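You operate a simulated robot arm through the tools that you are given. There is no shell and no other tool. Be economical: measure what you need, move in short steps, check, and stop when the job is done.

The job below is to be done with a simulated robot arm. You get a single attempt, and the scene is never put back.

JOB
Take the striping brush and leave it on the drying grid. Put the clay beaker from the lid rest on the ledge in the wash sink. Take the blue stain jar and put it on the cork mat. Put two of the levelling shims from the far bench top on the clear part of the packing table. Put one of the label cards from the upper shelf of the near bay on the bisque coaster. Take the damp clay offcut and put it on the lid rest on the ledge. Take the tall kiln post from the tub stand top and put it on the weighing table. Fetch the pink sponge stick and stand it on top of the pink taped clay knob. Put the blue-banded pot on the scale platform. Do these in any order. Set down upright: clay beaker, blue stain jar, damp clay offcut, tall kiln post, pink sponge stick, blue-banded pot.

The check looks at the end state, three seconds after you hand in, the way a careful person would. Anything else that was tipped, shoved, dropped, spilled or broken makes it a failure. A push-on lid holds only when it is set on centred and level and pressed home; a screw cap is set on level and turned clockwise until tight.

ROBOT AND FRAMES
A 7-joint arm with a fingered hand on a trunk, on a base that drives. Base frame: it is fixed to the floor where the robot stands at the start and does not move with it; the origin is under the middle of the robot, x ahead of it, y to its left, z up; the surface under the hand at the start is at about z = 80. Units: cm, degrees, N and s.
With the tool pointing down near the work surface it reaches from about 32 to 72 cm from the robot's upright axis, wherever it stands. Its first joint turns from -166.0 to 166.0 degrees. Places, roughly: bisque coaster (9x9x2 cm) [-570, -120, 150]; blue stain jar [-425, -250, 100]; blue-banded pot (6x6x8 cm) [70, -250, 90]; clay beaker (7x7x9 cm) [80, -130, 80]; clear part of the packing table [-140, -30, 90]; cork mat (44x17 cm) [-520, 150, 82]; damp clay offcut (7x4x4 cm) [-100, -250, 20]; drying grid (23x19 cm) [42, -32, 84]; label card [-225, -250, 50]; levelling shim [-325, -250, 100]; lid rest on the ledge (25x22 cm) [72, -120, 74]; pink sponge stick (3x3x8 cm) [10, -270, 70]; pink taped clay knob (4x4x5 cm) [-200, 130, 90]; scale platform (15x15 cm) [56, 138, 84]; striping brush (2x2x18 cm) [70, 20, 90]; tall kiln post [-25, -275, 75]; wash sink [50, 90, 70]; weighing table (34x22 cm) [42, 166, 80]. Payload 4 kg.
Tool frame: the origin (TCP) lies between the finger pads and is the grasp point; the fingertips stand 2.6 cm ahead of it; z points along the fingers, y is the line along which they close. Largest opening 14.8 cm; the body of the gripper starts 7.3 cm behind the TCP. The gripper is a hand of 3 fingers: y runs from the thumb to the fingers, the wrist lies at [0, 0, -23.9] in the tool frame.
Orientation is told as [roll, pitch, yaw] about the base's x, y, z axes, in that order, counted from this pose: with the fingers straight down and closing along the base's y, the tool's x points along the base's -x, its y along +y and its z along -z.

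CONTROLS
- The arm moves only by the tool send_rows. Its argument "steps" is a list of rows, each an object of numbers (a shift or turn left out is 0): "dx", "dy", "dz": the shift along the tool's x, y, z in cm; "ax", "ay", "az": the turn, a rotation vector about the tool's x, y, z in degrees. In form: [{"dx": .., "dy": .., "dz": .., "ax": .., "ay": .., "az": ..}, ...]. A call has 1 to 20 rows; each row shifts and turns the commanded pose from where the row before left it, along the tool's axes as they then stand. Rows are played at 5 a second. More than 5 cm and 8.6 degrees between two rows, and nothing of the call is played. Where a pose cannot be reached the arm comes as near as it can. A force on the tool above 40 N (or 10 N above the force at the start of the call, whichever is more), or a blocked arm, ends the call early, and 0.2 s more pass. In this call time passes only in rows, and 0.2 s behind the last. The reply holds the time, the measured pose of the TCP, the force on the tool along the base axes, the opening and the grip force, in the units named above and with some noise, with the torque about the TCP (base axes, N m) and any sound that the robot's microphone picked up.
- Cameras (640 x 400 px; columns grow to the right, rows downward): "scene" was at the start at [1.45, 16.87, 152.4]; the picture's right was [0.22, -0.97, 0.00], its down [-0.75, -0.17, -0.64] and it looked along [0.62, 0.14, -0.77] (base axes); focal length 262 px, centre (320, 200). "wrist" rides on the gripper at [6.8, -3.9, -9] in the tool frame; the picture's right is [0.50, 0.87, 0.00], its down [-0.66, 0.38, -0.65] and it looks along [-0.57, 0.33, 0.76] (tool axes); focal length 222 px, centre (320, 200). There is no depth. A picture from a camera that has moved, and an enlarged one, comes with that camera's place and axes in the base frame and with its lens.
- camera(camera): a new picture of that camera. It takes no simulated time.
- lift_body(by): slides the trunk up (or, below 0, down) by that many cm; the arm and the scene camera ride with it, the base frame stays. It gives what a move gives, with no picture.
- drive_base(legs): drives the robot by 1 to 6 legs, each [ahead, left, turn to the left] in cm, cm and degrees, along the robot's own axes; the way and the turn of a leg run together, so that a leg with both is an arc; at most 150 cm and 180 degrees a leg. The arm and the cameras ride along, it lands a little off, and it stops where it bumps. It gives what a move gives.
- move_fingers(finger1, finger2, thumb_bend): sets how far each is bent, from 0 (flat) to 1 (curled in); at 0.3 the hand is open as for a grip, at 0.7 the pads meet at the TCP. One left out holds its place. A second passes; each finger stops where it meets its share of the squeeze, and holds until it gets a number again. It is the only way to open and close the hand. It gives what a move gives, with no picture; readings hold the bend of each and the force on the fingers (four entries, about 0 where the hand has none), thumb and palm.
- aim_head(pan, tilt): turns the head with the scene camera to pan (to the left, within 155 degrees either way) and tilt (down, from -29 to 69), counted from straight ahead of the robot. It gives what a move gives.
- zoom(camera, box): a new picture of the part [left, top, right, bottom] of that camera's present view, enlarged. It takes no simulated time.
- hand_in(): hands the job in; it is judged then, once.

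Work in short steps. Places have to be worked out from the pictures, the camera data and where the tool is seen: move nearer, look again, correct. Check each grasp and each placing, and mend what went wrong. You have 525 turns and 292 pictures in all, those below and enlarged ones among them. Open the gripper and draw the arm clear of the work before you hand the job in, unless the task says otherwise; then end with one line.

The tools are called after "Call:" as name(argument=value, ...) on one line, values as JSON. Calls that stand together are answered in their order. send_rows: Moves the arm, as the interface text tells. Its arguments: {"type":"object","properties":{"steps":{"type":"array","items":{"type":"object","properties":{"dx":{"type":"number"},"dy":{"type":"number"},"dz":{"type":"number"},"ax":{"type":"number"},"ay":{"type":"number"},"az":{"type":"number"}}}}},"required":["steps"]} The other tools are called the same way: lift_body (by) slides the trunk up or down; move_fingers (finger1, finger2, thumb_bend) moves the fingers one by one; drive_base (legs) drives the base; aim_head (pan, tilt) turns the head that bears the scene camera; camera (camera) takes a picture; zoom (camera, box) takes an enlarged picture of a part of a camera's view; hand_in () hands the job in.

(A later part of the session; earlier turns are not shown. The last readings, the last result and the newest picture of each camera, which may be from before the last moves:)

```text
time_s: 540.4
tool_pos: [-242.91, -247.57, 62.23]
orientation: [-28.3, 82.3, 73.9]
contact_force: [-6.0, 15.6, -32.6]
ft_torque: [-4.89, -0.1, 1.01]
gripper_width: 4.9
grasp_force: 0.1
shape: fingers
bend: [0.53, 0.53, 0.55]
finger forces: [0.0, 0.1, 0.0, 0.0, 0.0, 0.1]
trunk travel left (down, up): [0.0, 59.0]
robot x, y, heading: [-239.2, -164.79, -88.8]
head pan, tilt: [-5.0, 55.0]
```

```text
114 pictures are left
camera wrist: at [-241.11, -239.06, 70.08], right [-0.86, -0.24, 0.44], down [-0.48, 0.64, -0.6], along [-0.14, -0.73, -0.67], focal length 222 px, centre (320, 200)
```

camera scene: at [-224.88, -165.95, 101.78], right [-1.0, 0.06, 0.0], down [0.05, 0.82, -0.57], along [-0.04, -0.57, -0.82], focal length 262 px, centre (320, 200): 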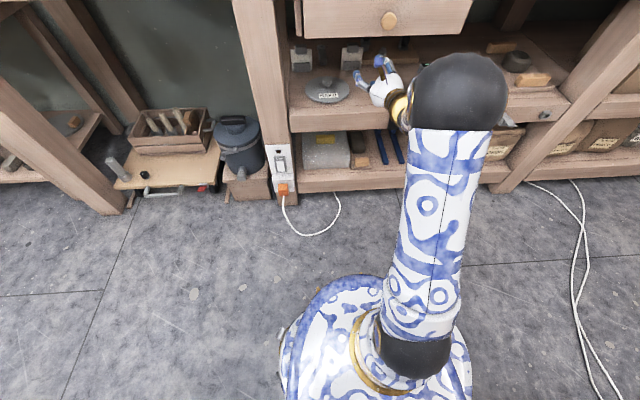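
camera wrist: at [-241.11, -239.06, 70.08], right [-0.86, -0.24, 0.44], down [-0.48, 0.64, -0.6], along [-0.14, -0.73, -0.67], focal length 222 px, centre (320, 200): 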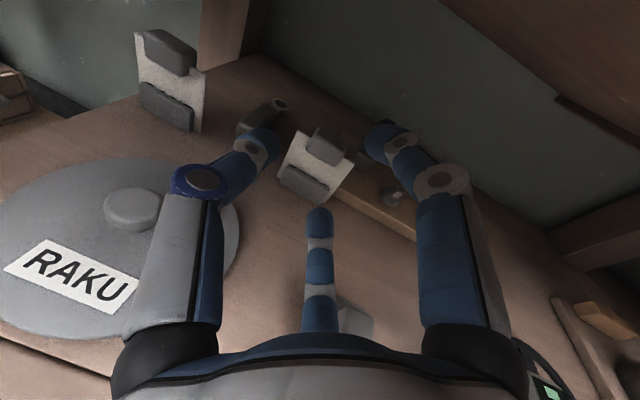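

The camera housing is touching the drawer underside (‑32 N). Lower 1.8 cm at once.

Call:
send_rows(steps=[{"dx": -0.9}, {"dx": -0.9}])

Call:
camera(camera="wrist")

```text
time_s: 541.0
tool_pos: [-242.69, -247.47, 60.8]
orientation: [-29.6, 82.7, 72.9]
contact_force: [-0.3, -0.1, -0.7]
ft_torque: [-0.04, 0.0, 0.0]
gripper_width: 4.86
grasp_force: 0.1
shape: fingers
bend: [0.53, 0.53, 0.55]
finger forces: [0.1, 0.0, 0.1, 0.0, 0.1, 0.0]
trunk travel left (down, up): [0.0, 59.0]
robot x, y, heading: [-239.1, -165.36, -88.6]
head pan, tilt: [-5.0, 55.0]
```

```text
113 pictures are left
camera wrist: at [-240.91, -238.82, 68.71], right [-0.86, -0.24, 0.44], down [-0.49, 0.63, -0.6], along [-0.14, -0.74, -0.66], focal length 222 px, centre (320, 200)
```

wrist: 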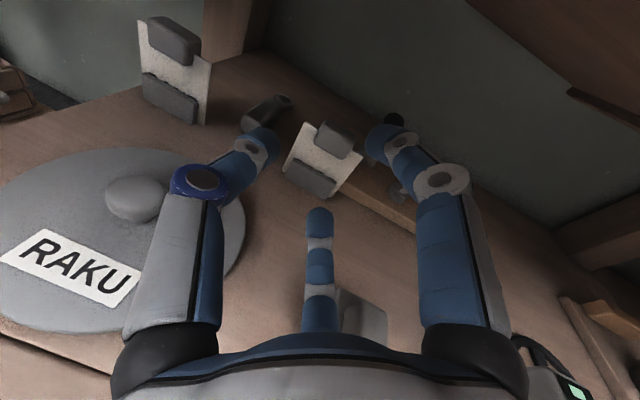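

Cleared. Handle ≈(-241.8, -252, 62). Advance 3.2 cm, holding height.

Call:
send_rows(steps=[{"dz": 1.1, "dx": 0.15}, {"dz": 1.1, "dx": 0.15}, {"dz": 1.0, "dx": 0.15}])

Call:
camera(camera="wrist")

```text
time_s: 541.8
tool_pos: [-242.13, -250.67, 60.76]
orientation: [-29.1, 82.7, 73.1]
contact_force: [-0.8, 0.1, -0.4]
ft_torque: [0.01, -0.01, -0.01]
gripper_width: 4.89
grasp_force: 0.0
shape: fingers
bend: [0.53, 0.53, 0.55]
finger forces: [0.1, 0.0, 0.1, 0.0, 0.0, 0.0]
trunk travel left (down, up): [0.0, 59.0]
robot x, y, heading: [-239.23, -165.07, -88.6]
head pan, tilt: [-5.0, 55.0]
```

```text
112 pictures are left
camera wrist: at [-240.4, -242.02, 68.7], right [-0.86, -0.24, 0.44], down [-0.48, 0.64, -0.6], along [-0.14, -0.73, -0.67], focal length 222 px, centre (320, 200)
```

wrist: 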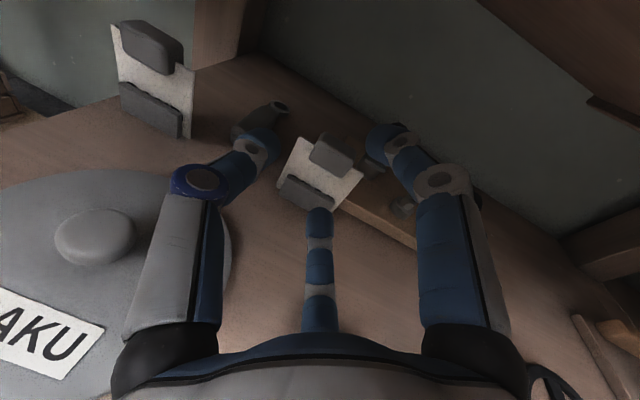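

Long-baseline triangulation shows the card is deeper and lower: handle ≈(-242.5, -262, 56.7), shelf z≈49.5. I lower 3.8 cm, nudge -x, then drive the base forward to advance.

Call:
send_rows(steps=[{"dx": -1.3, "dz": 0.15, "dy": 0.4}, {"dx": -1.3, "dz": 0.15, "dy": 0.4}, {"dx": -1.2, "dz": 0.15, "dy": 0.4}])

Call:
drive_base(legs=[[5, 0, 0]])

Call:
camera(camera="wrist")

```text
time_s: 542.6
tool_pos: [-242.88, -250.71, 56.97]
orientation: [-29.2, 82.8, 73.1]
contact_force: [0.8, -0.7, 0.3]
ft_torque: [0.01, 0.01, 0.02]
gripper_width: 4.91
grasp_force: 0.1
shape: fingers
bend: [0.53, 0.53, 0.55]
finger forces: [0.1, 0.1, 0.1, 0.0, 0.0, 0.1]
trunk travel left (down, up): [0.0, 59.0]
robot x, y, heading: [-239.75, -165.42, -88.9]
head pan, tilt: [-5.0, 55.0]
```

```text
time_s: 543.5
tool_pos: [-242.74, -255.91, 56.8]
orientation: [-28.9, 82.7, 73.3]
contact_force: [-0.4, 0.5, 0.4]
ft_torque: [0.03, -0.01, 0.03]
gripper_width: 4.9
grasp_force: 0.0
shape: fingers
bend: [0.53, 0.53, 0.55]
finger forces: [0.0, 0.0, 0.0, 0.0, 0.0, 0.1]
trunk travel left (down, up): [0.0, 59.0]
robot x, y, heading: [-239.25, -170.33, -88.5]
head pan, tilt: [-5.0, 55.0]
```

```text
111 pictures are left
camera wrist: at [-241.01, -247.27, 64.78], right [-0.86, -0.24, 0.44], down [-0.49, 0.64, -0.6], along [-0.14, -0.73, -0.67], focal length 222 px, centre (320, 200)
```

wrist: 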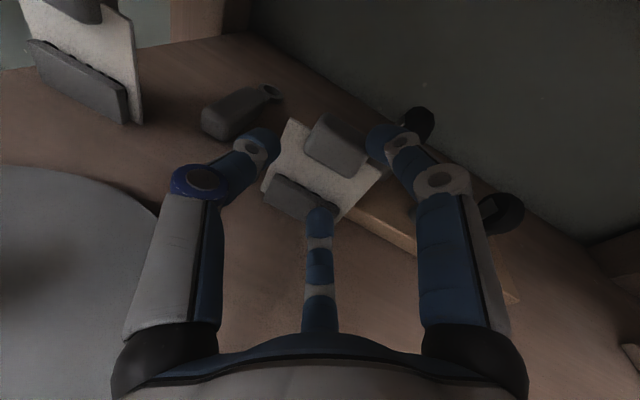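

Handle ≈(-242.1, -261.5, 57.2). Open slightly and advance 4 cm with small corrections.

Call:
move_fingers(finger1=0.48, finger2=0.48, thumb_bend=0.48)

Call:
send_rows(steps=[{"dx": 0.5, "dy": 0.3, "dz": 1}, {"dx": 0.4, "dy": 0.2, "dz": 1}, {"dx": 0.2, "dz": 1}])

Call:
camera(camera="wrist")

```text
time_s: 544.5
tool_pos: [-242.67, -255.96, 56.81]
orientation: [-29.1, 82.8, 73.3]
contact_force: [0.4, 0.6, 0.2]
ft_torque: [0.0, 0.0, 0.01]
gripper_width: 6.82
grasp_force: 0.1
shape: fingers
bend: [0.48, 0.48, 0.48]
finger forces: [0.1, 0.1, 0.0, 0.1, 0.0, 0.1]
trunk travel left (down, up): [0.0, 59.0]
robot x, y, heading: [-239.21, -170.03, -88.9]
head pan, tilt: [-5.0, 55.0]
```

```text
time_s: 545.0
tool_pos: [-243.49, -256.75, 57.17]
orientation: [-27.5, 82.6, 74.3]
contact_force: [-2.8, 28.6, 3.5]
ft_torque: [1.35, 0.16, -0.43]
gripper_width: 6.81
grasp_force: 14.2
shape: fingers
bend: [0.48, 0.47, 0.48]
finger forces: [0.0, 28.7, 0.0, 0.0, 0.1, 0.1]
trunk travel left (down, up): [0.0, 59.0]
robot x, y, heading: [-239.47, -170.45, -89.0]
head pan, tilt: [-5.0, 55.0]
stopped in row 2: the force on the tool passed its limit at 50 N (the readings are from after the stop); the commanded pose is now the measured one
```

```text
110 pictures are left
camera wrist: at [-241.65, -248.08, 65.12], right [-0.86, -0.24, 0.44], down [-0.48, 0.64, -0.6], along [-0.14, -0.73, -0.67], focal length 222 px, centre (320, 200)
```

wrist: 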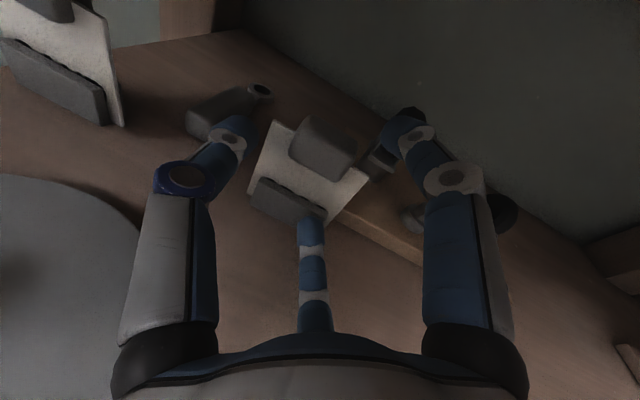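

Finger 2 (lower) hit the card's foot pad. I back off 2 cm, preshape narrower so the lower finger fits between handle and foot, raise, and re-approach.

Call:
send_rows(steps=[{"dz": -1}, {"dz": -1}])

Call:
move_fingers(finger1=0.54, finger2=0.56, thumb_bend=0.53)

Call:
send_rows(steps=[{"dx": 1.0, "dy": -0.3, "dz": 0.5}, {"dz": 1.5, "dx": 0.1}])

Call:
camera(camera="wrist")

```text
time_s: 545.6
tool_pos: [-243.67, -255.0, 57.35]
orientation: [-28.0, 82.7, 74.0]
contact_force: [-0.1, -0.2, 0.0]
ft_torque: [-0.03, 0.0, 0.02]
gripper_width: 6.82
grasp_force: 0.1
shape: fingers
bend: [0.48, 0.48, 0.48]
finger forces: [0.0, 0.1, 0.1, 0.0, 0.0, 0.0]
trunk travel left (down, up): [0.0, 59.0]
robot x, y, heading: [-239.16, -170.47, -88.7]
head pan, tilt: [-5.0, 55.0]
```

```text
time_s: 546.6
tool_pos: [-243.71, -254.91, 57.23]
orientation: [-27.7, 82.6, 74.2]
contact_force: [-0.4, 0.4, 0.8]
ft_torque: [0.03, -0.01, 0.02]
gripper_width: 5.13
grasp_force: 0.1
shape: fingers
bend: [0.54, 0.56, 0.53]
finger forces: [0.0, 0.0, 0.1, 0.0, 0.0, 0.0]
trunk travel left (down, up): [0.0, 59.0]
robot x, y, heading: [-238.84, -170.04, -88.7]
head pan, tilt: [-5.0, 55.0]
```

```text
time_s: 547.2
tool_pos: [-243.05, -256.97, 58.33]
orientation: [-27.6, 82.5, 74.2]
contact_force: [0.0, -0.4, 0.1]
ft_torque: [0.04, 0.01, 0.03]
gripper_width: 5.08
grasp_force: 0.1
shape: fingers
bend: [0.54, 0.56, 0.53]
finger forces: [0.0, 0.1, 0.1, 0.0, 0.1, 0.0]
trunk travel left (down, up): [0.0, 59.0]
robot x, y, heading: [-239.07, -170.32, -88.9]
head pan, tilt: [-5.0, 55.0]
```

```text
109 pictures are left
camera wrist: at [-241.15, -248.3, 66.25], right [-0.86, -0.24, 0.44], down [-0.48, 0.64, -0.6], along [-0.14, -0.73, -0.67], focal length 222 px, centre (320, 200)
```

wrist: 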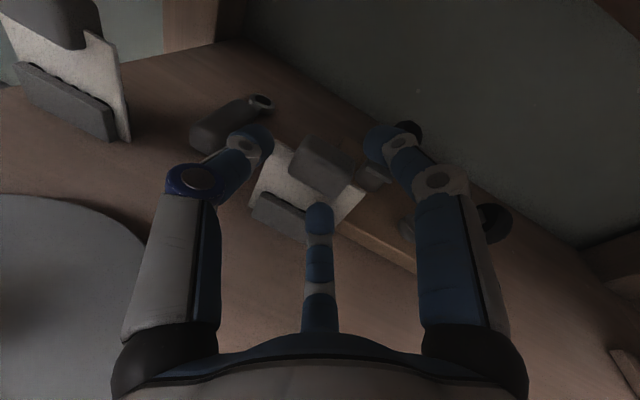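

Call:
send_rows(steps=[{"dz": 0.8, "dx": 0.1}, {"dz": 0.8, "dx": 0.05}])

Call:
zoom(camera="wrist", box=[220, 100, 420, 260])

```text
time_s: 547.8
tool_pos: [-243.6, -258.13, 58.0]
orientation: [-25.6, 82.3, 75.7]
contact_force: [-4.2, 25.1, 0.3]
ft_torque: [0.77, 0.07, -0.24]
gripper_width: 5.11
grasp_force: 12.0
shape: fingers
bend: [0.54, 0.56, 0.53]
finger forces: [0.1, 25.2, 0.0, 0.0, 0.1, 0.0]
trunk travel left (down, up): [0.0, 59.0]
robot x, y, heading: [-239.06, -170.16, -88.9]
head pan, tilt: [-5.0, 55.0]
stopped in row 2: the force on the tool passed its limit at 46 N (the readings are from after the stop); the commanded pose is now the measured one
```

```text
2.50 times, centred on (320, 180) of wrist
camera zoom: at [-241.6, -249.49, 65.92], right [-0.87, -0.23, 0.44], down [-0.48, 0.65, -0.59], along [-0.15, -0.72, -0.67], focal length 555 px, centre (320, 250)
```

zoom: 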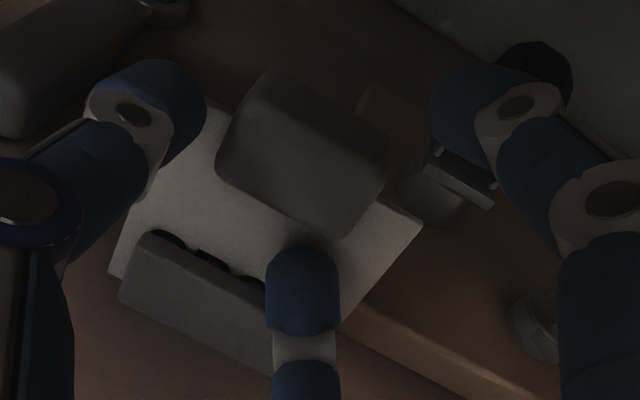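

The lower fingertip now touches the plate between foot and handle, and the handle sits within the three fingers. Ease back 0.4 and close gently.

Call:
send_rows(steps=[{"dz": -0.4}])

Call:
move_fingers(finger1=0.62, finger2=0.62, thumb_bend=0.62)

Call:
zoom(camera="wrist", box=[220, 100, 420, 260])

```text
time_s: 548.2
tool_pos: [-243.37, -257.78, 58.12]
orientation: [-26.2, 82.3, 75.3]
contact_force: [2.0, 3.5, 0.9]
ft_torque: [0.09, -0.03, 0.01]
gripper_width: 5.12
grasp_force: 1.4
shape: fingers
bend: [0.54, 0.57, 0.53]
finger forces: [0.0, 3.4, 0.1, 0.0, 0.0, 0.0]
trunk travel left (down, up): [0.0, 59.0]
robot x, y, heading: [-239.0, -170.2, -88.6]
head pan, tilt: [-5.0, 55.0]
```

```text
time_s: 549.2
tool_pos: [-243.37, -257.73, 57.85]
orientation: [-25.9, 82.3, 75.5]
contact_force: [0.4, 0.2, 0.8]
ft_torque: [0.0, -0.01, 0.03]
gripper_width: 2.59
grasp_force: 0.4
shape: fingers
bend: [0.61, 0.61, 0.62]
finger forces: [0.6, 0.3, 0.0, 0.1, 0.7, 0.0]
trunk travel left (down, up): [0.0, 59.0]
robot x, y, heading: [-239.28, -170.23, -88.9]
head pan, tilt: [-5.0, 55.0]
```

```text
2.50 times, centred on (320, 180) of wrist
camera zoom: at [-241.46, -249.15, 65.97], right [-0.86, -0.23, 0.44], down [-0.48, 0.65, -0.59], along [-0.15, -0.73, -0.67], focal length 555 px, centre (320, 250)
```

zoom: 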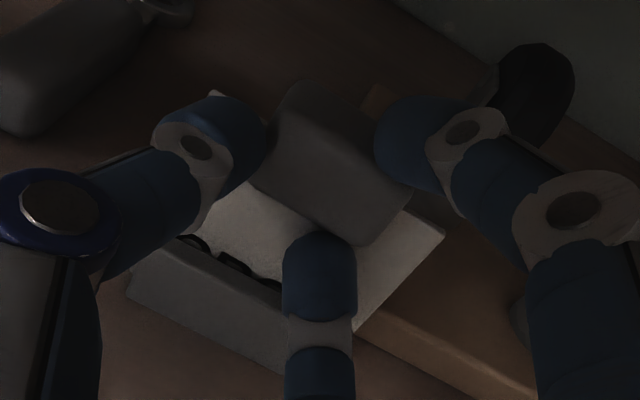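

All three touch the handle. Tighten.

Call:
move_fingers(finger1=0.7, finger2=0.7, thumb_bend=0.7)

Call:
send_rows(steps=[{"dx": 0.8}, {"dx": 0.7}])

Call:
zoom(camera="wrist", box=[220, 100, 420, 260])

```text
time_s: 550.2
tool_pos: [-243.36, -257.75, 57.92]
orientation: [-25.9, 82.4, 75.5]
contact_force: [0.3, 2.4, -1.0]
ft_torque: [0.01, 0.0, 0.07]
gripper_width: 1.66
grasp_force: 9.2
shape: fingers
bend: [0.62, 0.63, 0.67]
finger forces: [5.5, 5.5, 0.0, 0.0, 7.5, 0.0]
trunk travel left (down, up): [0.0, 59.0]
robot x, y, heading: [-238.85, -170.2, -88.8]
head pan, tilt: [-5.0, 55.0]
```

```text
time_s: 550.8
tool_pos: [-243.46, -258.01, 59.37]
orientation: [-26.4, 82.3, 75.0]
contact_force: [-0.3, 0.6, 0.0]
ft_torque: [0.04, 0.01, 0.08]
gripper_width: 1.6
grasp_force: 9.8
shape: fingers
bend: [0.63, 0.62, 0.67]
finger forces: [5.9, 6.1, 0.1, 0.1, 7.7, 0.1]
trunk travel left (down, up): [0.0, 59.0]
robot x, y, heading: [-238.95, -170.06, -89.0]
head pan, tilt: [-5.0, 55.0]
```

```text
2.50 times, centred on (320, 180) of wrist
camera zoom: at [-241.58, -249.44, 67.42], right [-0.87, -0.23, 0.44], down [-0.48, 0.65, -0.59], along [-0.15, -0.73, -0.67], focal length 555 px, centre (320, 250)
```

zoom: 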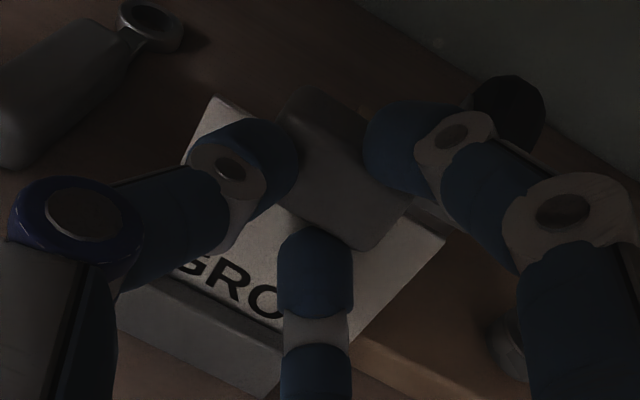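

The card "GROG" slides up out of its slotted foot. Lift another ~2 cm in small steps (drawer above at ~72).

Call:
send_rows(steps=[{"dx": 0.7}, {"dx": 0.7}, {"dx": 0.5}])

Call:
zoom(camera="wrist", box=[200, 80, 440, 280])

```text
time_s: 551.6
tool_pos: [-243.62, -258.16, 61.22]
orientation: [-26.1, 82.3, 75.3]
contact_force: [0.7, -0.2, 0.1]
ft_torque: [0.01, 0.0, 0.02]
gripper_width: 1.6
grasp_force: 9.3
shape: fingers
bend: [0.63, 0.62, 0.67]
finger forces: [6.0, 6.2, 0.0, 0.1, 6.5, 0.1]
trunk travel left (down, up): [0.0, 59.0]
robot x, y, heading: [-239.2, -169.88, -88.9]
head pan, tilt: [-5.0, 55.0]
```

```text
2.00 times, centred on (320, 180) of wrist
camera zoom: at [-241.7, -249.65, 69.26], right [-0.86, -0.23, 0.44], down [-0.48, 0.65, -0.59], along [-0.15, -0.73, -0.67], focal length 444 px, centre (320, 240)
```

zoom: 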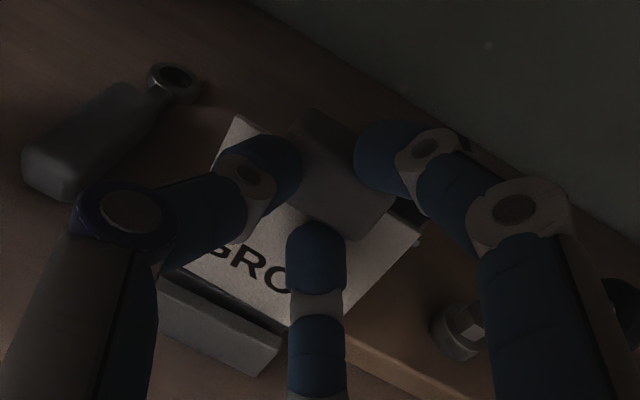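

Looks clear of the foot. Lift 0.4 more and back out a little; check the foot stays.

Call:
send_rows(steps=[{"dx": 0.4}, {"dz": -1, "dx": -0.1}, {"dz": -1, "dx": -0.1}])

Call:
camera(camera="wrist")

```text
time_s: 552.4
tool_pos: [-244.04, -256.25, 61.78]
orientation: [-26.2, 82.2, 75.3]
contact_force: [-0.1, -0.6, 0.2]
ft_torque: [0.02, 0.01, -0.01]
gripper_width: 1.56
grasp_force: 9.5
shape: fingers
bend: [0.63, 0.62, 0.67]
finger forces: [6.0, 6.3, 0.1, 0.0, 6.3, 0.1]
trunk travel left (down, up): [0.0, 59.0]
robot x, y, heading: [-239.45, -170.09, -88.7]
head pan, tilt: [-5.0, 55.0]
```

```text
104 pictures are left
camera wrist: at [-242.17, -247.79, 69.75], right [-0.87, -0.23, 0.44], down [-0.48, 0.65, -0.59], along [-0.15, -0.73, -0.67], focal length 222 px, centre (320, 200)
```

wrist: 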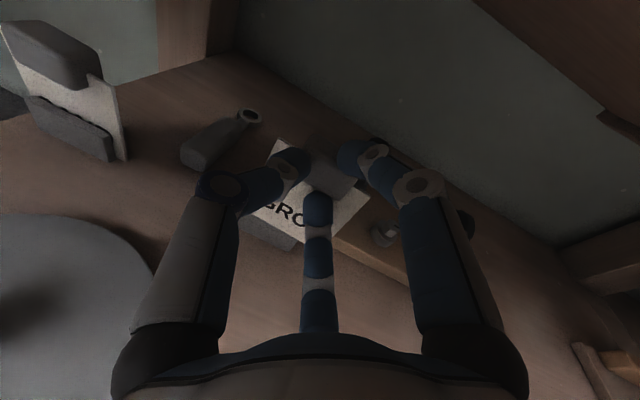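

Call:
send_rows(steps=[{"dz": -1.5, "dx": -0.18}, {"dz": -1.5, "dx": -0.18}, {"dz": -1.5, "dx": -0.18}, {"dz": -1.5, "dx": -0.18}])

Call:
camera(camera="wrist")

```text
time_s: 553.4
tool_pos: [-245.11, -250.34, 61.65]
orientation: [-26.0, 82.3, 75.6]
contact_force: [0.1, 0.1, -0.5]
ft_torque: [-0.02, 0.0, 0.01]
gripper_width: 1.57
grasp_force: 8.9
shape: fingers
bend: [0.63, 0.62, 0.67]
finger forces: [5.9, 6.3, 0.1, 0.0, 6.2, 0.0]
trunk travel left (down, up): [0.0, 59.0]
robot x, y, heading: [-239.92, -169.81, -88.9]
head pan, tilt: [-5.0, 55.0]
```

```text
103 pictures are left
camera wrist: at [-243.18, -241.76, 69.68], right [-0.86, -0.23, 0.44], down [-0.48, 0.65, -0.59], along [-0.15, -0.73, -0.67], focal length 222 px, centre (320, 200)
```

wrist: 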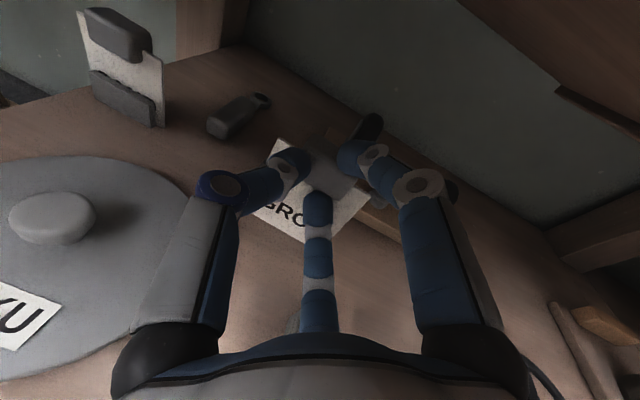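

The foot stayed on the shelf and the card is held. To avoid the grey clamp on the right I shift +x 1.5, then withdraw straight along +y.

Call:
send_rows(steps=[{"dy": -1.5}, {"dz": -1.94, "dy": -0.42, "dx": -0.22}, {"dz": -1.94, "dy": -0.42, "dx": -0.22}, {"dz": -1.94, "dy": -0.42, "dx": -0.22}, {"dz": -1.94, "dy": -0.42, "dx": -0.22}, {"dz": -1.94, "dy": -0.42, "dx": -0.22}, {"dz": -1.94, "dy": -0.42, "dx": -0.22}])

Call:
camera(camera="wrist")

```text
time_s: 555.0
tool_pos: [-243.33, -238.16, 62.07]
orientation: [-26.0, 82.3, 75.5]
contact_force: [0.8, -0.3, -0.8]
ft_torque: [0.02, -0.02, 0.01]
gripper_width: 1.56
grasp_force: 9.2
shape: fingers
bend: [0.63, 0.63, 0.67]
finger forces: [5.9, 6.3, 0.0, 0.0, 5.9, 0.1]
trunk travel left (down, up): [0.0, 59.0]
robot x, y, heading: [-239.41, -170.26, -88.8]
head pan, tilt: [-5.0, 55.0]
```

```text
102 pictures are left
camera wrist: at [-241.51, -229.54, 70.1], right [-0.86, -0.23, 0.44], down [-0.48, 0.65, -0.59], along [-0.15, -0.73, -0.67], focal length 222 px, centre (320, 200)
```

wrist: 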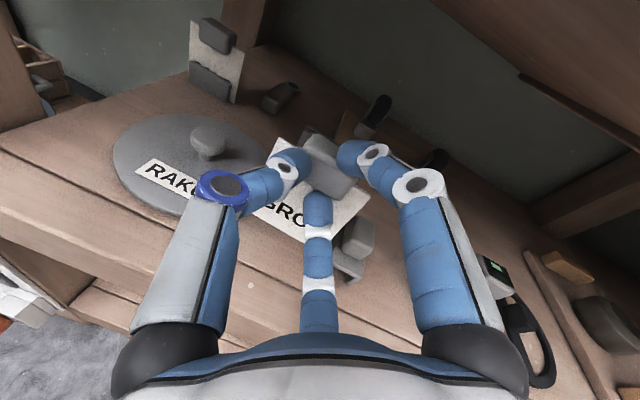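

Clear of the lid and clamp. Withdraw another 14 cm, lowering 1 cm to pass under the drawer knob.

Call:
send_rows(steps=[{"dx": -1}, {"dz": -1.94, "dy": -0.42, "dx": -0.22}, {"dz": -1.94, "dy": -0.42, "dx": -0.22}, {"dz": -1.94, "dy": -0.42, "dx": -0.22}, {"dz": -1.94, "dy": -0.42, "dx": -0.22}, {"dz": -1.94, "dy": -0.42, "dx": -0.22}, {"dz": -1.94, "dy": -0.42, "dx": -0.22}, {"dz": -1.94, "dy": -0.42, "dx": -0.22}])

Call:
drive_base(legs=[[-5, 0, 0]])

Call:
camera(camera="wrist")

```text
time_s: 556.8
tool_pos: [-243.19, -224.1, 61.5]
orientation: [-25.9, 82.3, 75.5]
contact_force: [-0.9, -0.4, -0.3]
ft_torque: [0.01, -0.01, 0.0]
gripper_width: 1.54
grasp_force: 8.3
shape: fingers
bend: [0.63, 0.63, 0.67]
finger forces: [5.8, 6.1, 0.0, 0.0, 5.6, 0.1]
trunk travel left (down, up): [0.0, 59.0]
robot x, y, heading: [-239.26, -170.08, -88.8]
head pan, tilt: [-5.0, 55.0]
```

```text
time_s: 557.7
tool_pos: [-243.43, -219.1, 61.53]
orientation: [-26.0, 82.2, 75.6]
contact_force: [0.1, 0.4, -0.3]
ft_torque: [0.0, -0.03, 0.01]
gripper_width: 1.53
grasp_force: 8.9
shape: fingers
bend: [0.63, 0.63, 0.67]
finger forces: [5.8, 6.0, 0.1, 0.0, 5.6, 0.0]
trunk travel left (down, up): [0.0, 59.0]
robot x, y, heading: [-239.44, -164.94, -89.1]
head pan, tilt: [-5.0, 55.0]
```

```text
101 pictures are left
camera wrist: at [-241.47, -210.51, 69.42], right [-0.86, -0.23, 0.44], down [-0.48, 0.65, -0.59], along [-0.15, -0.73, -0.67], focal length 222 px, centre (320, 200)
```

wrist: 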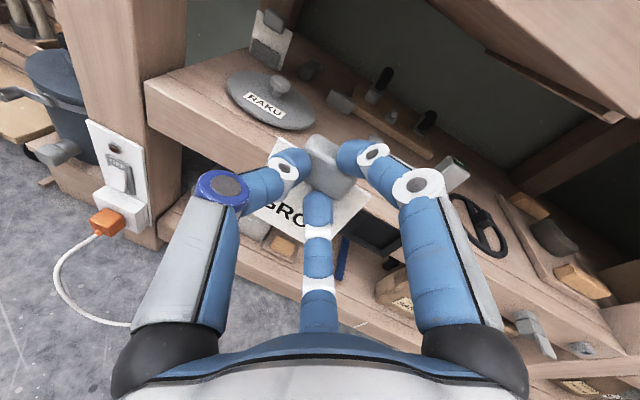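

The card is out. I turn right in place (away from the drawer knob), then raise and look west.

Call:
drive_base(legs=[[0, 0, -90]])

Call:
lift_body(by=40)

Call:
aim_head(pan=15, tilt=18)

Call:
camera(camera="scene")

```text
time_s: 562.0
tool_pos: [-293.37, -159.9, 61.44]
orientation: [-26.0, 82.3, -15.7]
contact_force: [-0.8, 0.3, 0.1]
ft_torque: [-0.04, 0.0, -0.01]
gripper_width: 1.54
grasp_force: 8.9
shape: fingers
bend: [0.63, 0.63, 0.67]
finger forces: [5.8, 6.0, 0.0, 0.0, 4.8, 0.1]
trunk travel left (down, up): [0.0, 59.0]
robot x, y, heading: [-239.5, -164.88, 180.1]
head pan, tilt: [-5.0, 55.0]
```

```text
time_s: 565.8
tool_pos: [-293.29, -159.88, 101.26]
orientation: [-25.9, 82.3, -15.7]
contact_force: [-0.3, -0.6, -0.3]
ft_torque: [0.0, -0.02, -0.01]
gripper_width: 1.54
grasp_force: 8.5
shape: fingers
bend: [0.63, 0.63, 0.67]
finger forces: [5.9, 6.0, 0.0, 0.1, 4.8, 0.1]
trunk travel left (down, up): [-40.0, 19.0]
robot x, y, heading: [-239.44, -164.74, 179.9]
head pan, tilt: [-5.0, 55.0]
```

```text
time_s: 566.8
tool_pos: [-293.17, -159.87, 101.43]
orientation: [-26.0, 82.2, -15.7]
contact_force: [0.0, -0.4, -0.5]
ft_torque: [-0.01, -0.02, -0.01]
gripper_width: 1.53
grasp_force: 8.1
shape: fingers
bend: [0.63, 0.63, 0.67]
finger forces: [5.8, 6.0, 0.0, 0.1, 4.7, 0.0]
trunk travel left (down, up): [-40.0, 19.0]
robot x, y, heading: [-239.48, -165.08, 180.1]
head pan, tilt: [15.0, 18.0]
```

```text
100 pictures are left
camera scene: at [-242.41, -182.53, 147.3], right [-0.26, 0.97, 0.0], down [0.3, 0.08, -0.95], along [-0.92, -0.24, -0.31], focal length 262 px, centre (320, 200)
```

scene: 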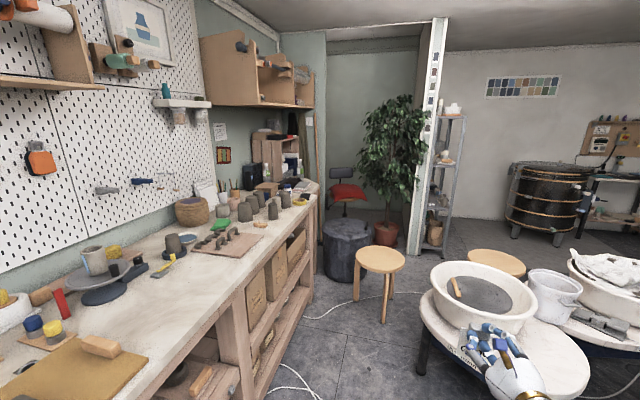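

The south lane is blocked by a stool, so I route via the north lane: back, strafe north, then west at y≈62.

Call:
lift_body(by=19)

Call:
drive_base(legs=[[-31, 0, 0], [0, -115, 0], [0, -112, 0], [120, 0, 0], [110, 0, 0]])

Call:
aim_head(pan=35, tilt=15)

Call:
camera(camera="scene")

```text
time_s: 568.9
tool_pos: [-293.28, -159.95, 120.44]
orientation: [-25.9, 82.3, -15.7]
contact_force: [-1.0, -0.3, 0.5]
ft_torque: [0.01, 0.01, -0.02]
gripper_width: 1.51
grasp_force: 8.4
shape: fingers
bend: [0.63, 0.63, 0.67]
finger forces: [5.8, 6.0, 0.0, 0.0, 4.7, 0.0]
trunk travel left (down, up): [-59.0, 0.0]
robot x, y, heading: [-239.57, -165.06, 180.1]
head pan, tilt: [15.0, 18.0]
```

```text
time_s: 592.5
tool_pos: [-488.96, 68.69, 120.48]
orientation: [-25.9, 82.3, -16.1]
contact_force: [-0.2, -0.6, -0.1]
ft_torque: [0.01, 0.01, -0.02]
gripper_width: 1.51
grasp_force: 7.6
shape: fingers
bend: [0.63, 0.63, 0.67]
finger forces: [5.8, 6.0, 0.0, 0.1, 4.8, 0.1]
trunk travel left (down, up): [-59.0, 0.0]
robot x, y, heading: [-435.06, 63.49, 179.4]
head pan, tilt: [15.0, 18.0]
```

```text
time_s: 593.4
tool_pos: [-488.8, 68.77, 120.41]
orientation: [-26.0, 82.2, -16.1]
contact_force: [-0.4, -0.4, -0.1]
ft_torque: [0.01, -0.02, 0.02]
gripper_width: 1.53
grasp_force: 8.1
shape: fingers
bend: [0.63, 0.63, 0.67]
finger forces: [5.9, 6.0, 0.1, 0.0, 4.8, 0.0]
trunk travel left (down, up): [-59.0, 0.0]
robot x, y, heading: [-435.18, 63.36, 179.4]
head pan, tilt: [35.0, 15.0]
```

```text
99 pictures are left
camera scene: at [-436.85, 42.79, 166.8], right [-0.57, 0.82, 0.0], down [0.21, 0.15, -0.97], along [-0.8, -0.55, -0.26], focal length 262 px, centre (320, 200)
```

scene: 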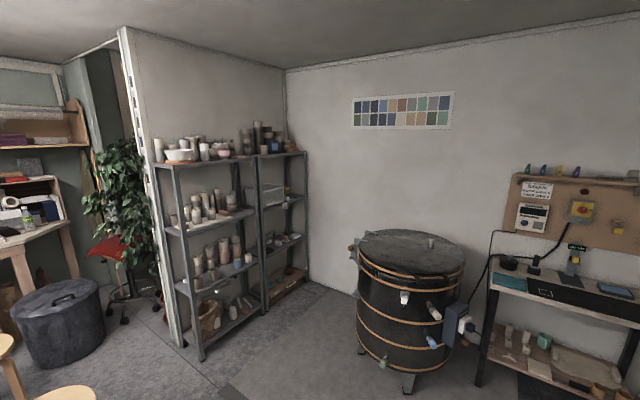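

The coaster should be on top of the rack at around px (244,153). Zoom.

Call:
zoom(camera="scene", box=[140, 100, 320, 210])

```text
3.56 times, centred on (230, 155) of scene
camera zoom: at [-436.85, 42.79, 166.8], right [-0.57, 0.82, 0.0], down [0.21, 0.15, -0.97], along [-0.8, -0.55, -0.26], focal length 933 px, centre (640, 360)
```

zoom: 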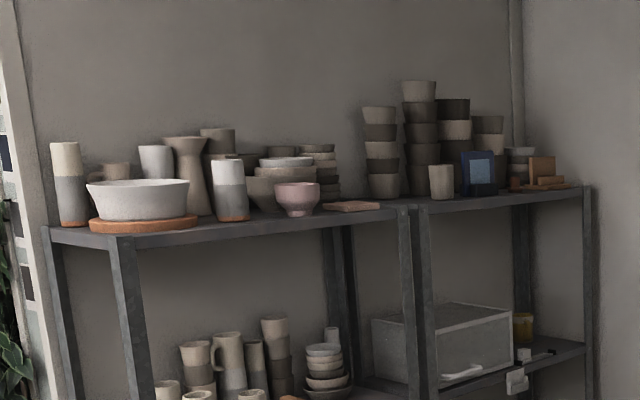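

The pink tile near the front right of the left rack unit looks like the coaster. I drive around to face the rack (heading -y) from about (-560, -27).

Call:
drive_base(legs=[[65, 0, 0], [0, 90, 0], [0, 0, 90.5], [0, -60, 0]])

Call:
aim_head(pan=8, tilt=15)

Call:
camera(camera="scene")

Call:
camera(camera="wrist")

```text
time_s: 607.4
tool_pos: [-558.79, -76.58, 120.52]
orientation: [-25.7, 82.3, 71.1]
contact_force: [-0.4, -0.5, 0.2]
ft_torque: [0.0, 0.01, 0.0]
gripper_width: 1.53
grasp_force: 8.3
shape: fingers
bend: [0.63, 0.63, 0.67]
finger forces: [5.6, 5.9, 0.1, 0.0, 4.7, 0.0]
trunk travel left (down, up): [-59.0, 0.0]
robot x, y, heading: [-550.46, -23.07, -93.3]
head pan, tilt: [35.0, 15.0]
stopped in leg 4: the robot was blocked; the commanded pose is now the measured one
```

```text
time_s: 608.3
tool_pos: [-558.72, -76.42, 120.41]
orientation: [-26.1, 82.3, 70.8]
contact_force: [-0.2, -0.2, -0.2]
ft_torque: [0.02, 0.0, -0.01]
gripper_width: 1.52
grasp_force: 7.9
shape: fingers
bend: [0.63, 0.63, 0.67]
finger forces: [5.6, 5.7, 0.0, 0.0, 4.6, 0.1]
trunk travel left (down, up): [-59.0, 0.0]
robot x, y, heading: [-550.48, -23.1, -93.3]
head pan, tilt: [8.0, 15.0]
```

```text
97 pictures are left
camera scene: at [-534.35, -27.15, 166.8], right [-1.0, -0.08, 0.0], down [-0.02, 0.26, -0.97], along [0.08, -0.96, -0.26], focal length 262 px, centre (320, 200)
```

scene: 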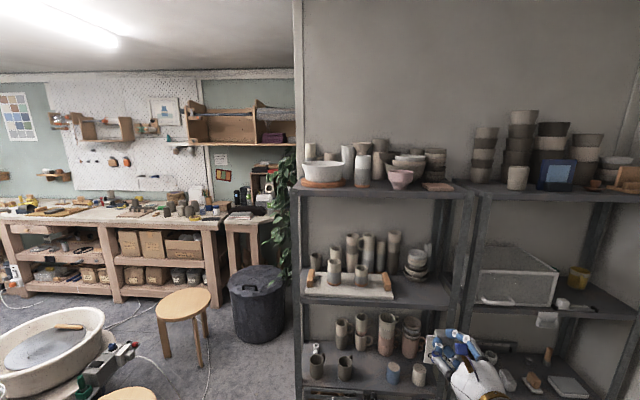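

```text
96 pictures are left
camera wrist: at [-556.25, -68.11, 128.43], right [-0.88, -0.16, 0.44], down [-0.43, 0.68, -0.59], along [-0.21, -0.71, -0.67], focal length 222 px, centre (320, 200)
```

wrist: 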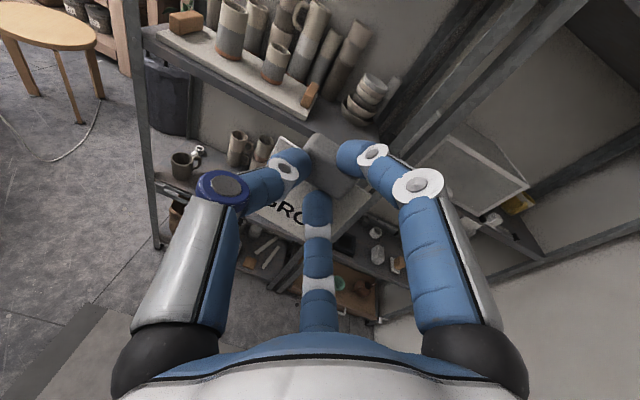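

The base stopped near the kiln. The coaster is at about (-567, -117.5), top ≈149. First I raise the arm 40 cm here, before approaching the rack.

Call:
send_rows(steps=[{"dx": 4.5}, {"dx": 4.5}, {"dx": 4.5}, {"dx": 4.5}, {"dx": 4.5}, {"dx": 4.5}, {"dx": 4.5}, {"dx": 4.5}, {"dx": 4.5}])

```text
time_s: 610.3
tool_pos: [-560.49, -81.58, 160.78]
orientation: [-25.6, 82.2, 71.2]
contact_force: [0.2, -0.5, 0.2]
ft_torque: [0.02, -0.01, -0.03]
gripper_width: 0.43
grasp_force: 5.1
shape: fingers
bend: [0.66, 0.65, 0.7]
finger forces: [4.6, 5.2, 0.1, 0.1, 0.3, 0.0]
trunk travel left (down, up): [-59.0, 0.0]
robot x, y, heading: [-550.39, -23.21, -93.5]
head pan, tilt: [8.0, 15.0]
```

The grip changed (thumb 0.3 N) — check immediately.

Call:
zoom(camera="wrist", box=[220, 100, 420, 260])

```text
2.50 times, centred on (320, 180) of wrist
camera zoom: at [-557.97, -73.21, 168.81], right [-0.88, -0.16, 0.44], down [-0.43, 0.69, -0.59], along [-0.21, -0.71, -0.67], focal length 555 px, centre (320, 250)
```

zoom: 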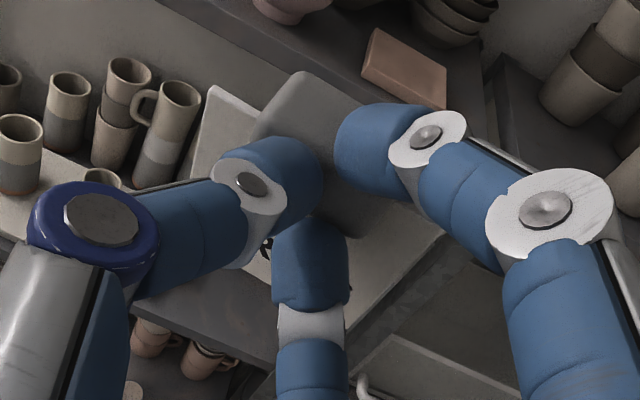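

The handle is squeezing forward out of the fingertips. To keep it from dropping I pitch the tool upward so gravity seats the card into the fingers.

Call:
send_rows(steps=[{"ay": 4}, {"ay": 5}, {"ay": 5}, {"ay": 5}, {"ay": 5}, {"ay": 5}, {"ay": 5}, {"ay": 5}, {"ay": 5}, {"ay": 5}])

Call:
zoom(camera="wrist", box=[220, 100, 420, 260])

```text
time_s: 612.5
tool_pos: [-560.6, -81.69, 160.71]
orientation: [-174.9, 47.8, -79.8]
contact_force: [0.3, 0.3, -0.5]
ft_torque: [0.01, -0.01, 0.02]
gripper_width: 0.31
grasp_force: 5.5
shape: fingers
bend: [0.67, 0.65, 0.7]
finger forces: [4.9, 5.1, 0.0, 0.0, 0.1, 0.0]
trunk travel left (down, up): [-59.0, 0.0]
robot x, y, heading: [-550.21, -23.16, -93.4]
head pan, tilt: [8.0, 15.0]
```

```text
2.50 times, centred on (320, 180) of wrist
camera zoom: at [-557.9, -70.12, 159.77], right [-0.92, 0.23, 0.32], down [-0.33, 0.01, -0.95], along [-0.22, -0.97, 0.07], focal length 555 px, centre (320, 250)
```

zoom: 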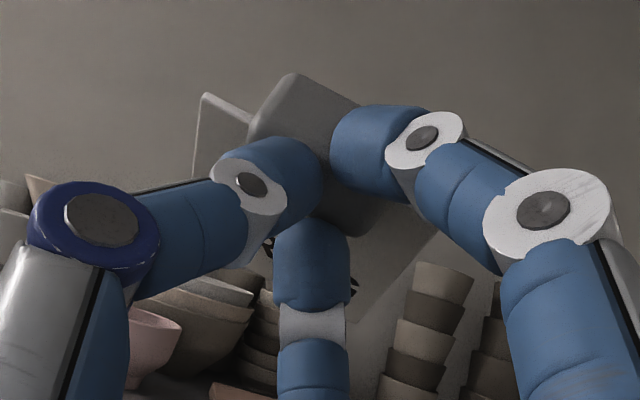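

Still held. Continue to nearly straight up.

Call:
send_rows(steps=[{"ay": 5}, {"ay": 5}, {"ay": 5}, {"ay": 5}, {"ay": 5}, {"ay": 5}, {"ay": 5}, {"ay": 5}])

Call:
zoom(camera="wrist", box=[220, 100, 420, 260])

```text
time_s: 614.3
tool_pos: [-560.43, -82.24, 159.97]
orientation: [-175.6, 45.8, -80.3]
contact_force: [-0.2, -0.5, -1.0]
ft_torque: [0.03, -0.01, 0.0]
gripper_width: 0.36
grasp_force: 5.3
shape: fingers
bend: [0.67, 0.65, 0.7]
finger forces: [4.8, 5.2, 0.0, 0.0, 0.2, 0.0]
out of reach, approached as far as the arm can: row 1, 2, 3, 4, 5, 6, 7, 8
trunk travel left (down, up): [-59.0, 0.0]
robot x, y, heading: [-550.68, -23.4, -93.3]
head pan, tilt: [8.0, 15.0]
```

```text
2.50 times, centred on (320, 180) of wrist
camera zoom: at [-557.54, -70.77, 158.67], right [-0.92, 0.24, 0.31], down [-0.33, -0.03, -0.94], along [-0.22, -0.97, 0.11], focal length 555 px, centre (320, 250)
```

zoom: 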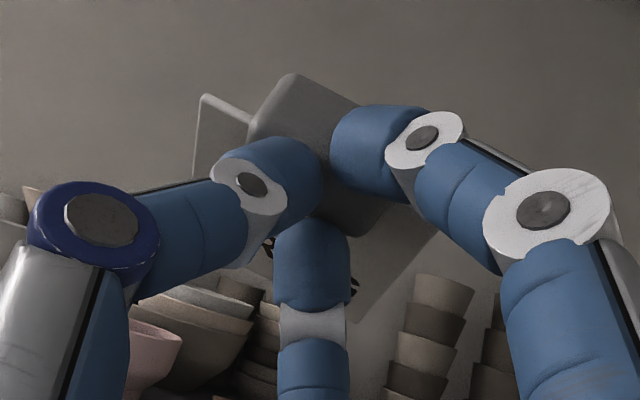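

The arm can't point higher, but the grip is steady. I slowly level the tool again, then drive gently to bring the card's lower edge over the coaster.

Call:
send_rows(steps=[{"ay": -3}, {"ay": -3}, {"ay": -3}, {"ay": -3}, {"ay": -3}, {"ay": -3}, {"ay": -3}, {"ay": -3}, {"ay": -3}, {"ay": -3}, {"ay": -3}, {"ay": -3}, {"ay": -3}])

Call:
camera(camera="wrist")

```text
time_s: 617.1
tool_pos: [-560.36, -82.39, 159.83]
orientation: [-149.8, 84.1, -53.3]
contact_force: [-0.1, 0.8, -0.2]
ft_torque: [0.0, 0.01, 0.0]
gripper_width: 0.31
grasp_force: 4.6
shape: fingers
bend: [0.67, 0.65, 0.7]
finger forces: [5.0, 5.2, 0.0, 0.0, 0.0, 0.0]
trunk travel left (down, up): [-59.0, 0.0]
robot x, y, heading: [-550.65, -22.59, -93.3]
head pan, tilt: [8.0, 15.0]
```

```text
92 pictures are left
camera wrist: at [-557.73, -72.42, 166.02], right [-0.89, -0.06, 0.45], down [-0.41, 0.55, -0.73], along [-0.21, -0.83, -0.51], focal length 222 px, centre (320, 200)
```

wrist: 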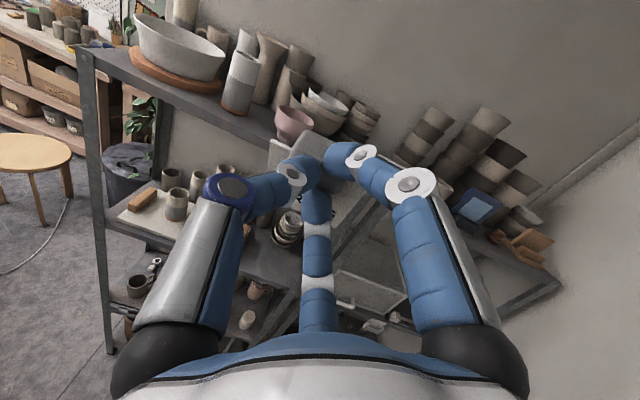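

Call:
drive_base(legs=[[24, -5, 0]])

Call:
camera(camera="wrist")

Call:
aim_head(pan=-15, tilt=20)

Call:
camera(camera="scene")

```text
time_s: 618.9
tool_pos: [-566.48, -106.18, 159.95]
orientation: [-149.7, 84.1, -53.2]
contact_force: [-0.1, -0.3, -0.7]
ft_torque: [-0.03, -0.01, 0.04]
gripper_width: 0.32
grasp_force: 5.0
shape: fingers
bend: [0.67, 0.65, 0.7]
finger forces: [4.9, 5.2, 0.1, 0.1, 0.1, 0.0]
trunk travel left (down, up): [-59.0, 0.0]
robot x, y, heading: [-556.74, -46.91, -93.3]
head pan, tilt: [8.0, 15.0]
```

```text
91 pictures are left
camera wrist: at [-563.98, -96.4, 165.96], right [-0.89, -0.06, 0.45], down [-0.41, 0.55, -0.73], along [-0.2, -0.83, -0.51], focal length 222 px, centre (320, 200)
```

wrist: 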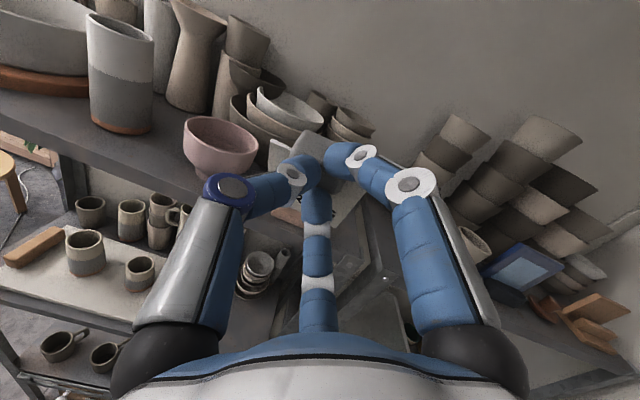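

```text
time_s: 619.8
tool_pos: [-566.62, -106.24, 159.94]
orientation: [-150.0, 83.9, -53.5]
contact_force: [0.8, -0.2, -0.4]
ft_torque: [0.02, 0.0, 0.0]
gripper_width: 0.33
grasp_force: 5.4
shape: fingers
bend: [0.67, 0.65, 0.7]
finger forces: [4.9, 5.2, 0.1, 0.1, 0.0, 0.0]
trunk travel left (down, up): [-59.0, 0.0]
robot x, y, heading: [-556.54, -47.31, -93.0]
head pan, tilt: [-15.0, 20.0]
```

```text
90 pictures are left
camera scene: at [-544.3, -50.53, 165.98], right [-0.95, 0.31, 0.0], down [0.11, 0.32, -0.94], along [-0.29, -0.89, -0.34], focal length 262 px, centre (320, 200)
```

scene: 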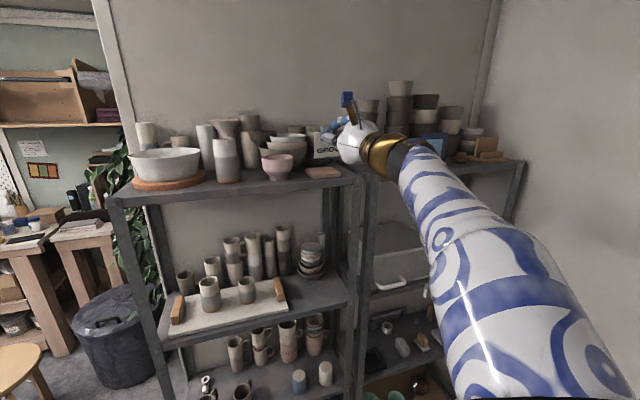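

Call:
zoom(camera="scene", box=[250, 100, 410, 210])

```text
3.64 times, centred on (330, 155) of scene
camera zoom: at [-544.3, -50.53, 165.98], right [-0.95, 0.31, 0.0], down [0.11, 0.32, -0.94], along [-0.29, -0.89, -0.34], focal length 954 px, centre (284, 364)
```

zoom: 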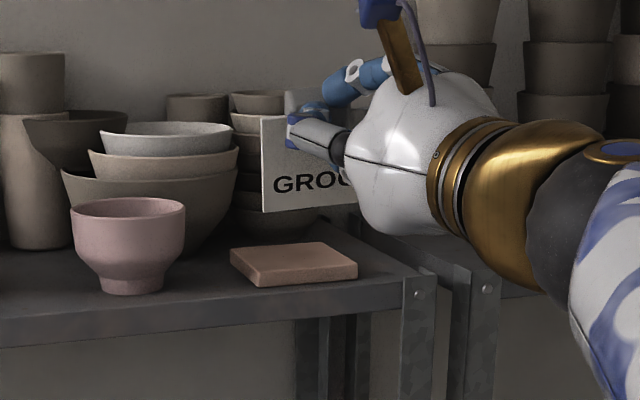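

Triangulated: coaster top centre at (-568.7, -122.4, 147.3); card bottom edge now ≈(-565.2, -109.8, 154.2). Move the base 10 ahead and 3 right.

Call:
drive_base(legs=[[9.8, -3, 0]])

Call:
zoom(camera="scene", box=[250, 90, 430, 210])

```text
time_s: 621.0
tool_pos: [-569.95, -115.81, 159.84]
orientation: [-149.3, 84.1, -52.8]
contact_force: [0.3, -0.1, -1.0]
ft_torque: [0.0, 0.04, 0.0]
gripper_width: 0.32
grasp_force: 5.0
shape: fingers
bend: [0.67, 0.65, 0.7]
finger forces: [4.9, 5.2, 0.1, 0.1, 0.0, 0.0]
trunk travel left (down, up): [-59.0, 0.0]
robot x, y, heading: [-559.98, -56.62, -93.2]
head pan, tilt: [-15.0, 20.0]
```

```text
3.33 times, centred on (340, 150) of scene
camera zoom: at [-547.88, -60.24, 165.98], right [-0.95, 0.31, 0.0], down [0.11, 0.33, -0.94], along [-0.29, -0.89, -0.34], focal length 874 px, centre (253, 367)
```

zoom: 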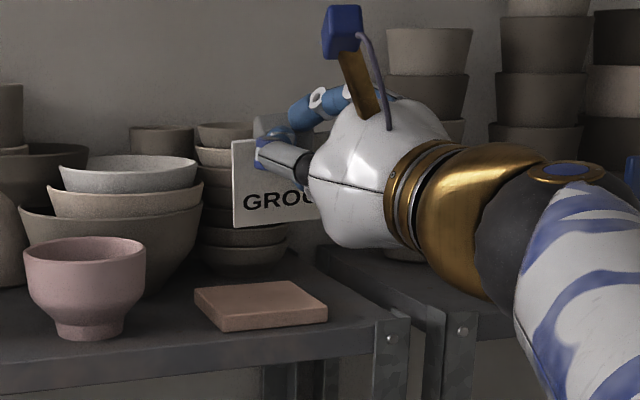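

Card is laterally aligned; the coaster spans y -120.2…-128.7. Move forward 2 and lower slowly ~5.5 cm.

Call:
send_rows(steps=[{"dx": -0.08, "dy": 0.12, "dz": 1.0}, {"dx": -0.08, "dy": 0.11, "dz": 1.0}, {"dx": -0.8, "dy": 0.04, "dz": -0.07}, {"dx": -0.8, "dy": 0.04, "dz": -0.07}, {"dx": -0.8, "dy": 0.04, "dz": -0.07}, {"dx": -0.8, "dy": 0.04, "dz": -0.07}, {"dx": -0.8, "dy": 0.04, "dz": -0.07}, {"dx": -0.8, "dy": 0.04, "dz": -0.07}, {"dx": -0.7, "dy": 0.04, "dz": -0.06}])

Call:
zoom(camera="scene", box=[250, 90, 430, 210])

```text
time_s: 623.0
tool_pos: [-569.71, -117.86, 154.32]
orientation: [-149.8, 84.0, -53.2]
contact_force: [-0.8, 0.9, -0.4]
ft_torque: [0.01, -0.03, -0.05]
gripper_width: 0.32
grasp_force: 5.4
shape: fingers
bend: [0.67, 0.65, 0.7]
finger forces: [4.8, 5.3, 0.1, 0.0, 0.0, 0.0]
trunk travel left (down, up): [-59.0, 0.0]
robot x, y, heading: [-560.0, -56.56, -93.3]
head pan, tilt: [-15.0, 20.0]
```

```text
3.33 times, centred on (340, 150) of scene
camera zoom: at [-547.82, -60.08, 165.98], right [-0.95, 0.31, 0.0], down [0.11, 0.33, -0.94], along [-0.29, -0.89, -0.34], focal length 874 px, centre (253, 367)
```

zoom: 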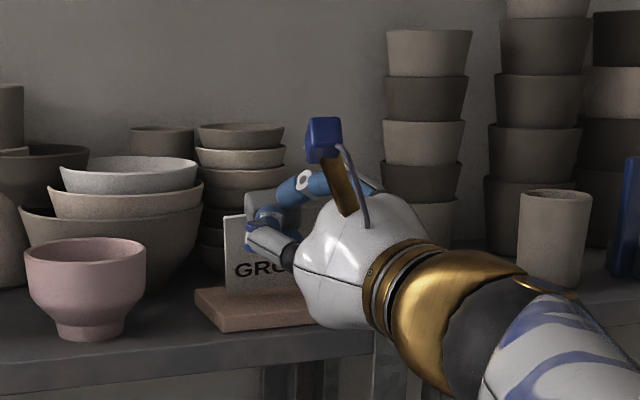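

Card is just above the coaster. Creep down to touch.

Call:
send_rows(steps=[{"dx": -0.4, "dz": -0.03}, {"dx": -0.4, "dz": -0.03}, {"dx": -0.3, "dz": -0.03}])

Call:
zoom(camera="scene", box=[250, 90, 430, 210])

```text
time_s: 623.8
tool_pos: [-569.86, -117.62, 153.34]
orientation: [-150.0, 83.8, -53.3]
contact_force: [-0.2, 0.3, 2.8]
ft_torque: [-0.12, -0.04, 0.0]
gripper_width: 0.29
grasp_force: 5.7
shape: fingers
bend: [0.67, 0.65, 0.7]
finger forces: [6.7, 4.7, 0.1, 0.0, 0.1, 0.0]
trunk travel left (down, up): [-59.0, 0.0]
robot x, y, heading: [-560.5, -56.47, -93.4]
head pan, tilt: [-15.0, 20.0]
```

```text
3.33 times, centred on (340, 150) of scene
camera zoom: at [-547.82, -60.04, 165.99], right [-0.95, 0.31, 0.0], down [0.11, 0.32, -0.94], along [-0.29, -0.89, -0.34], focal length 874 px, centre (253, 367)
```

zoom: 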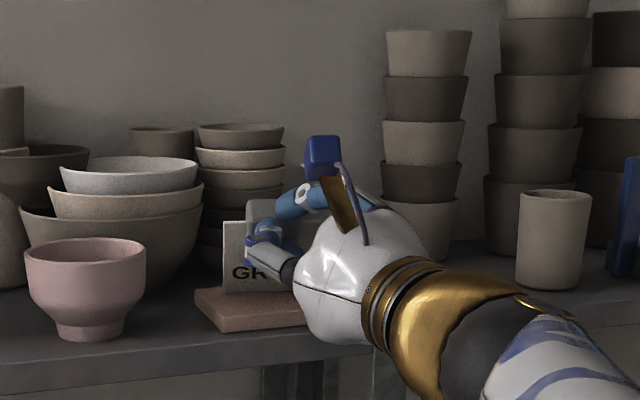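

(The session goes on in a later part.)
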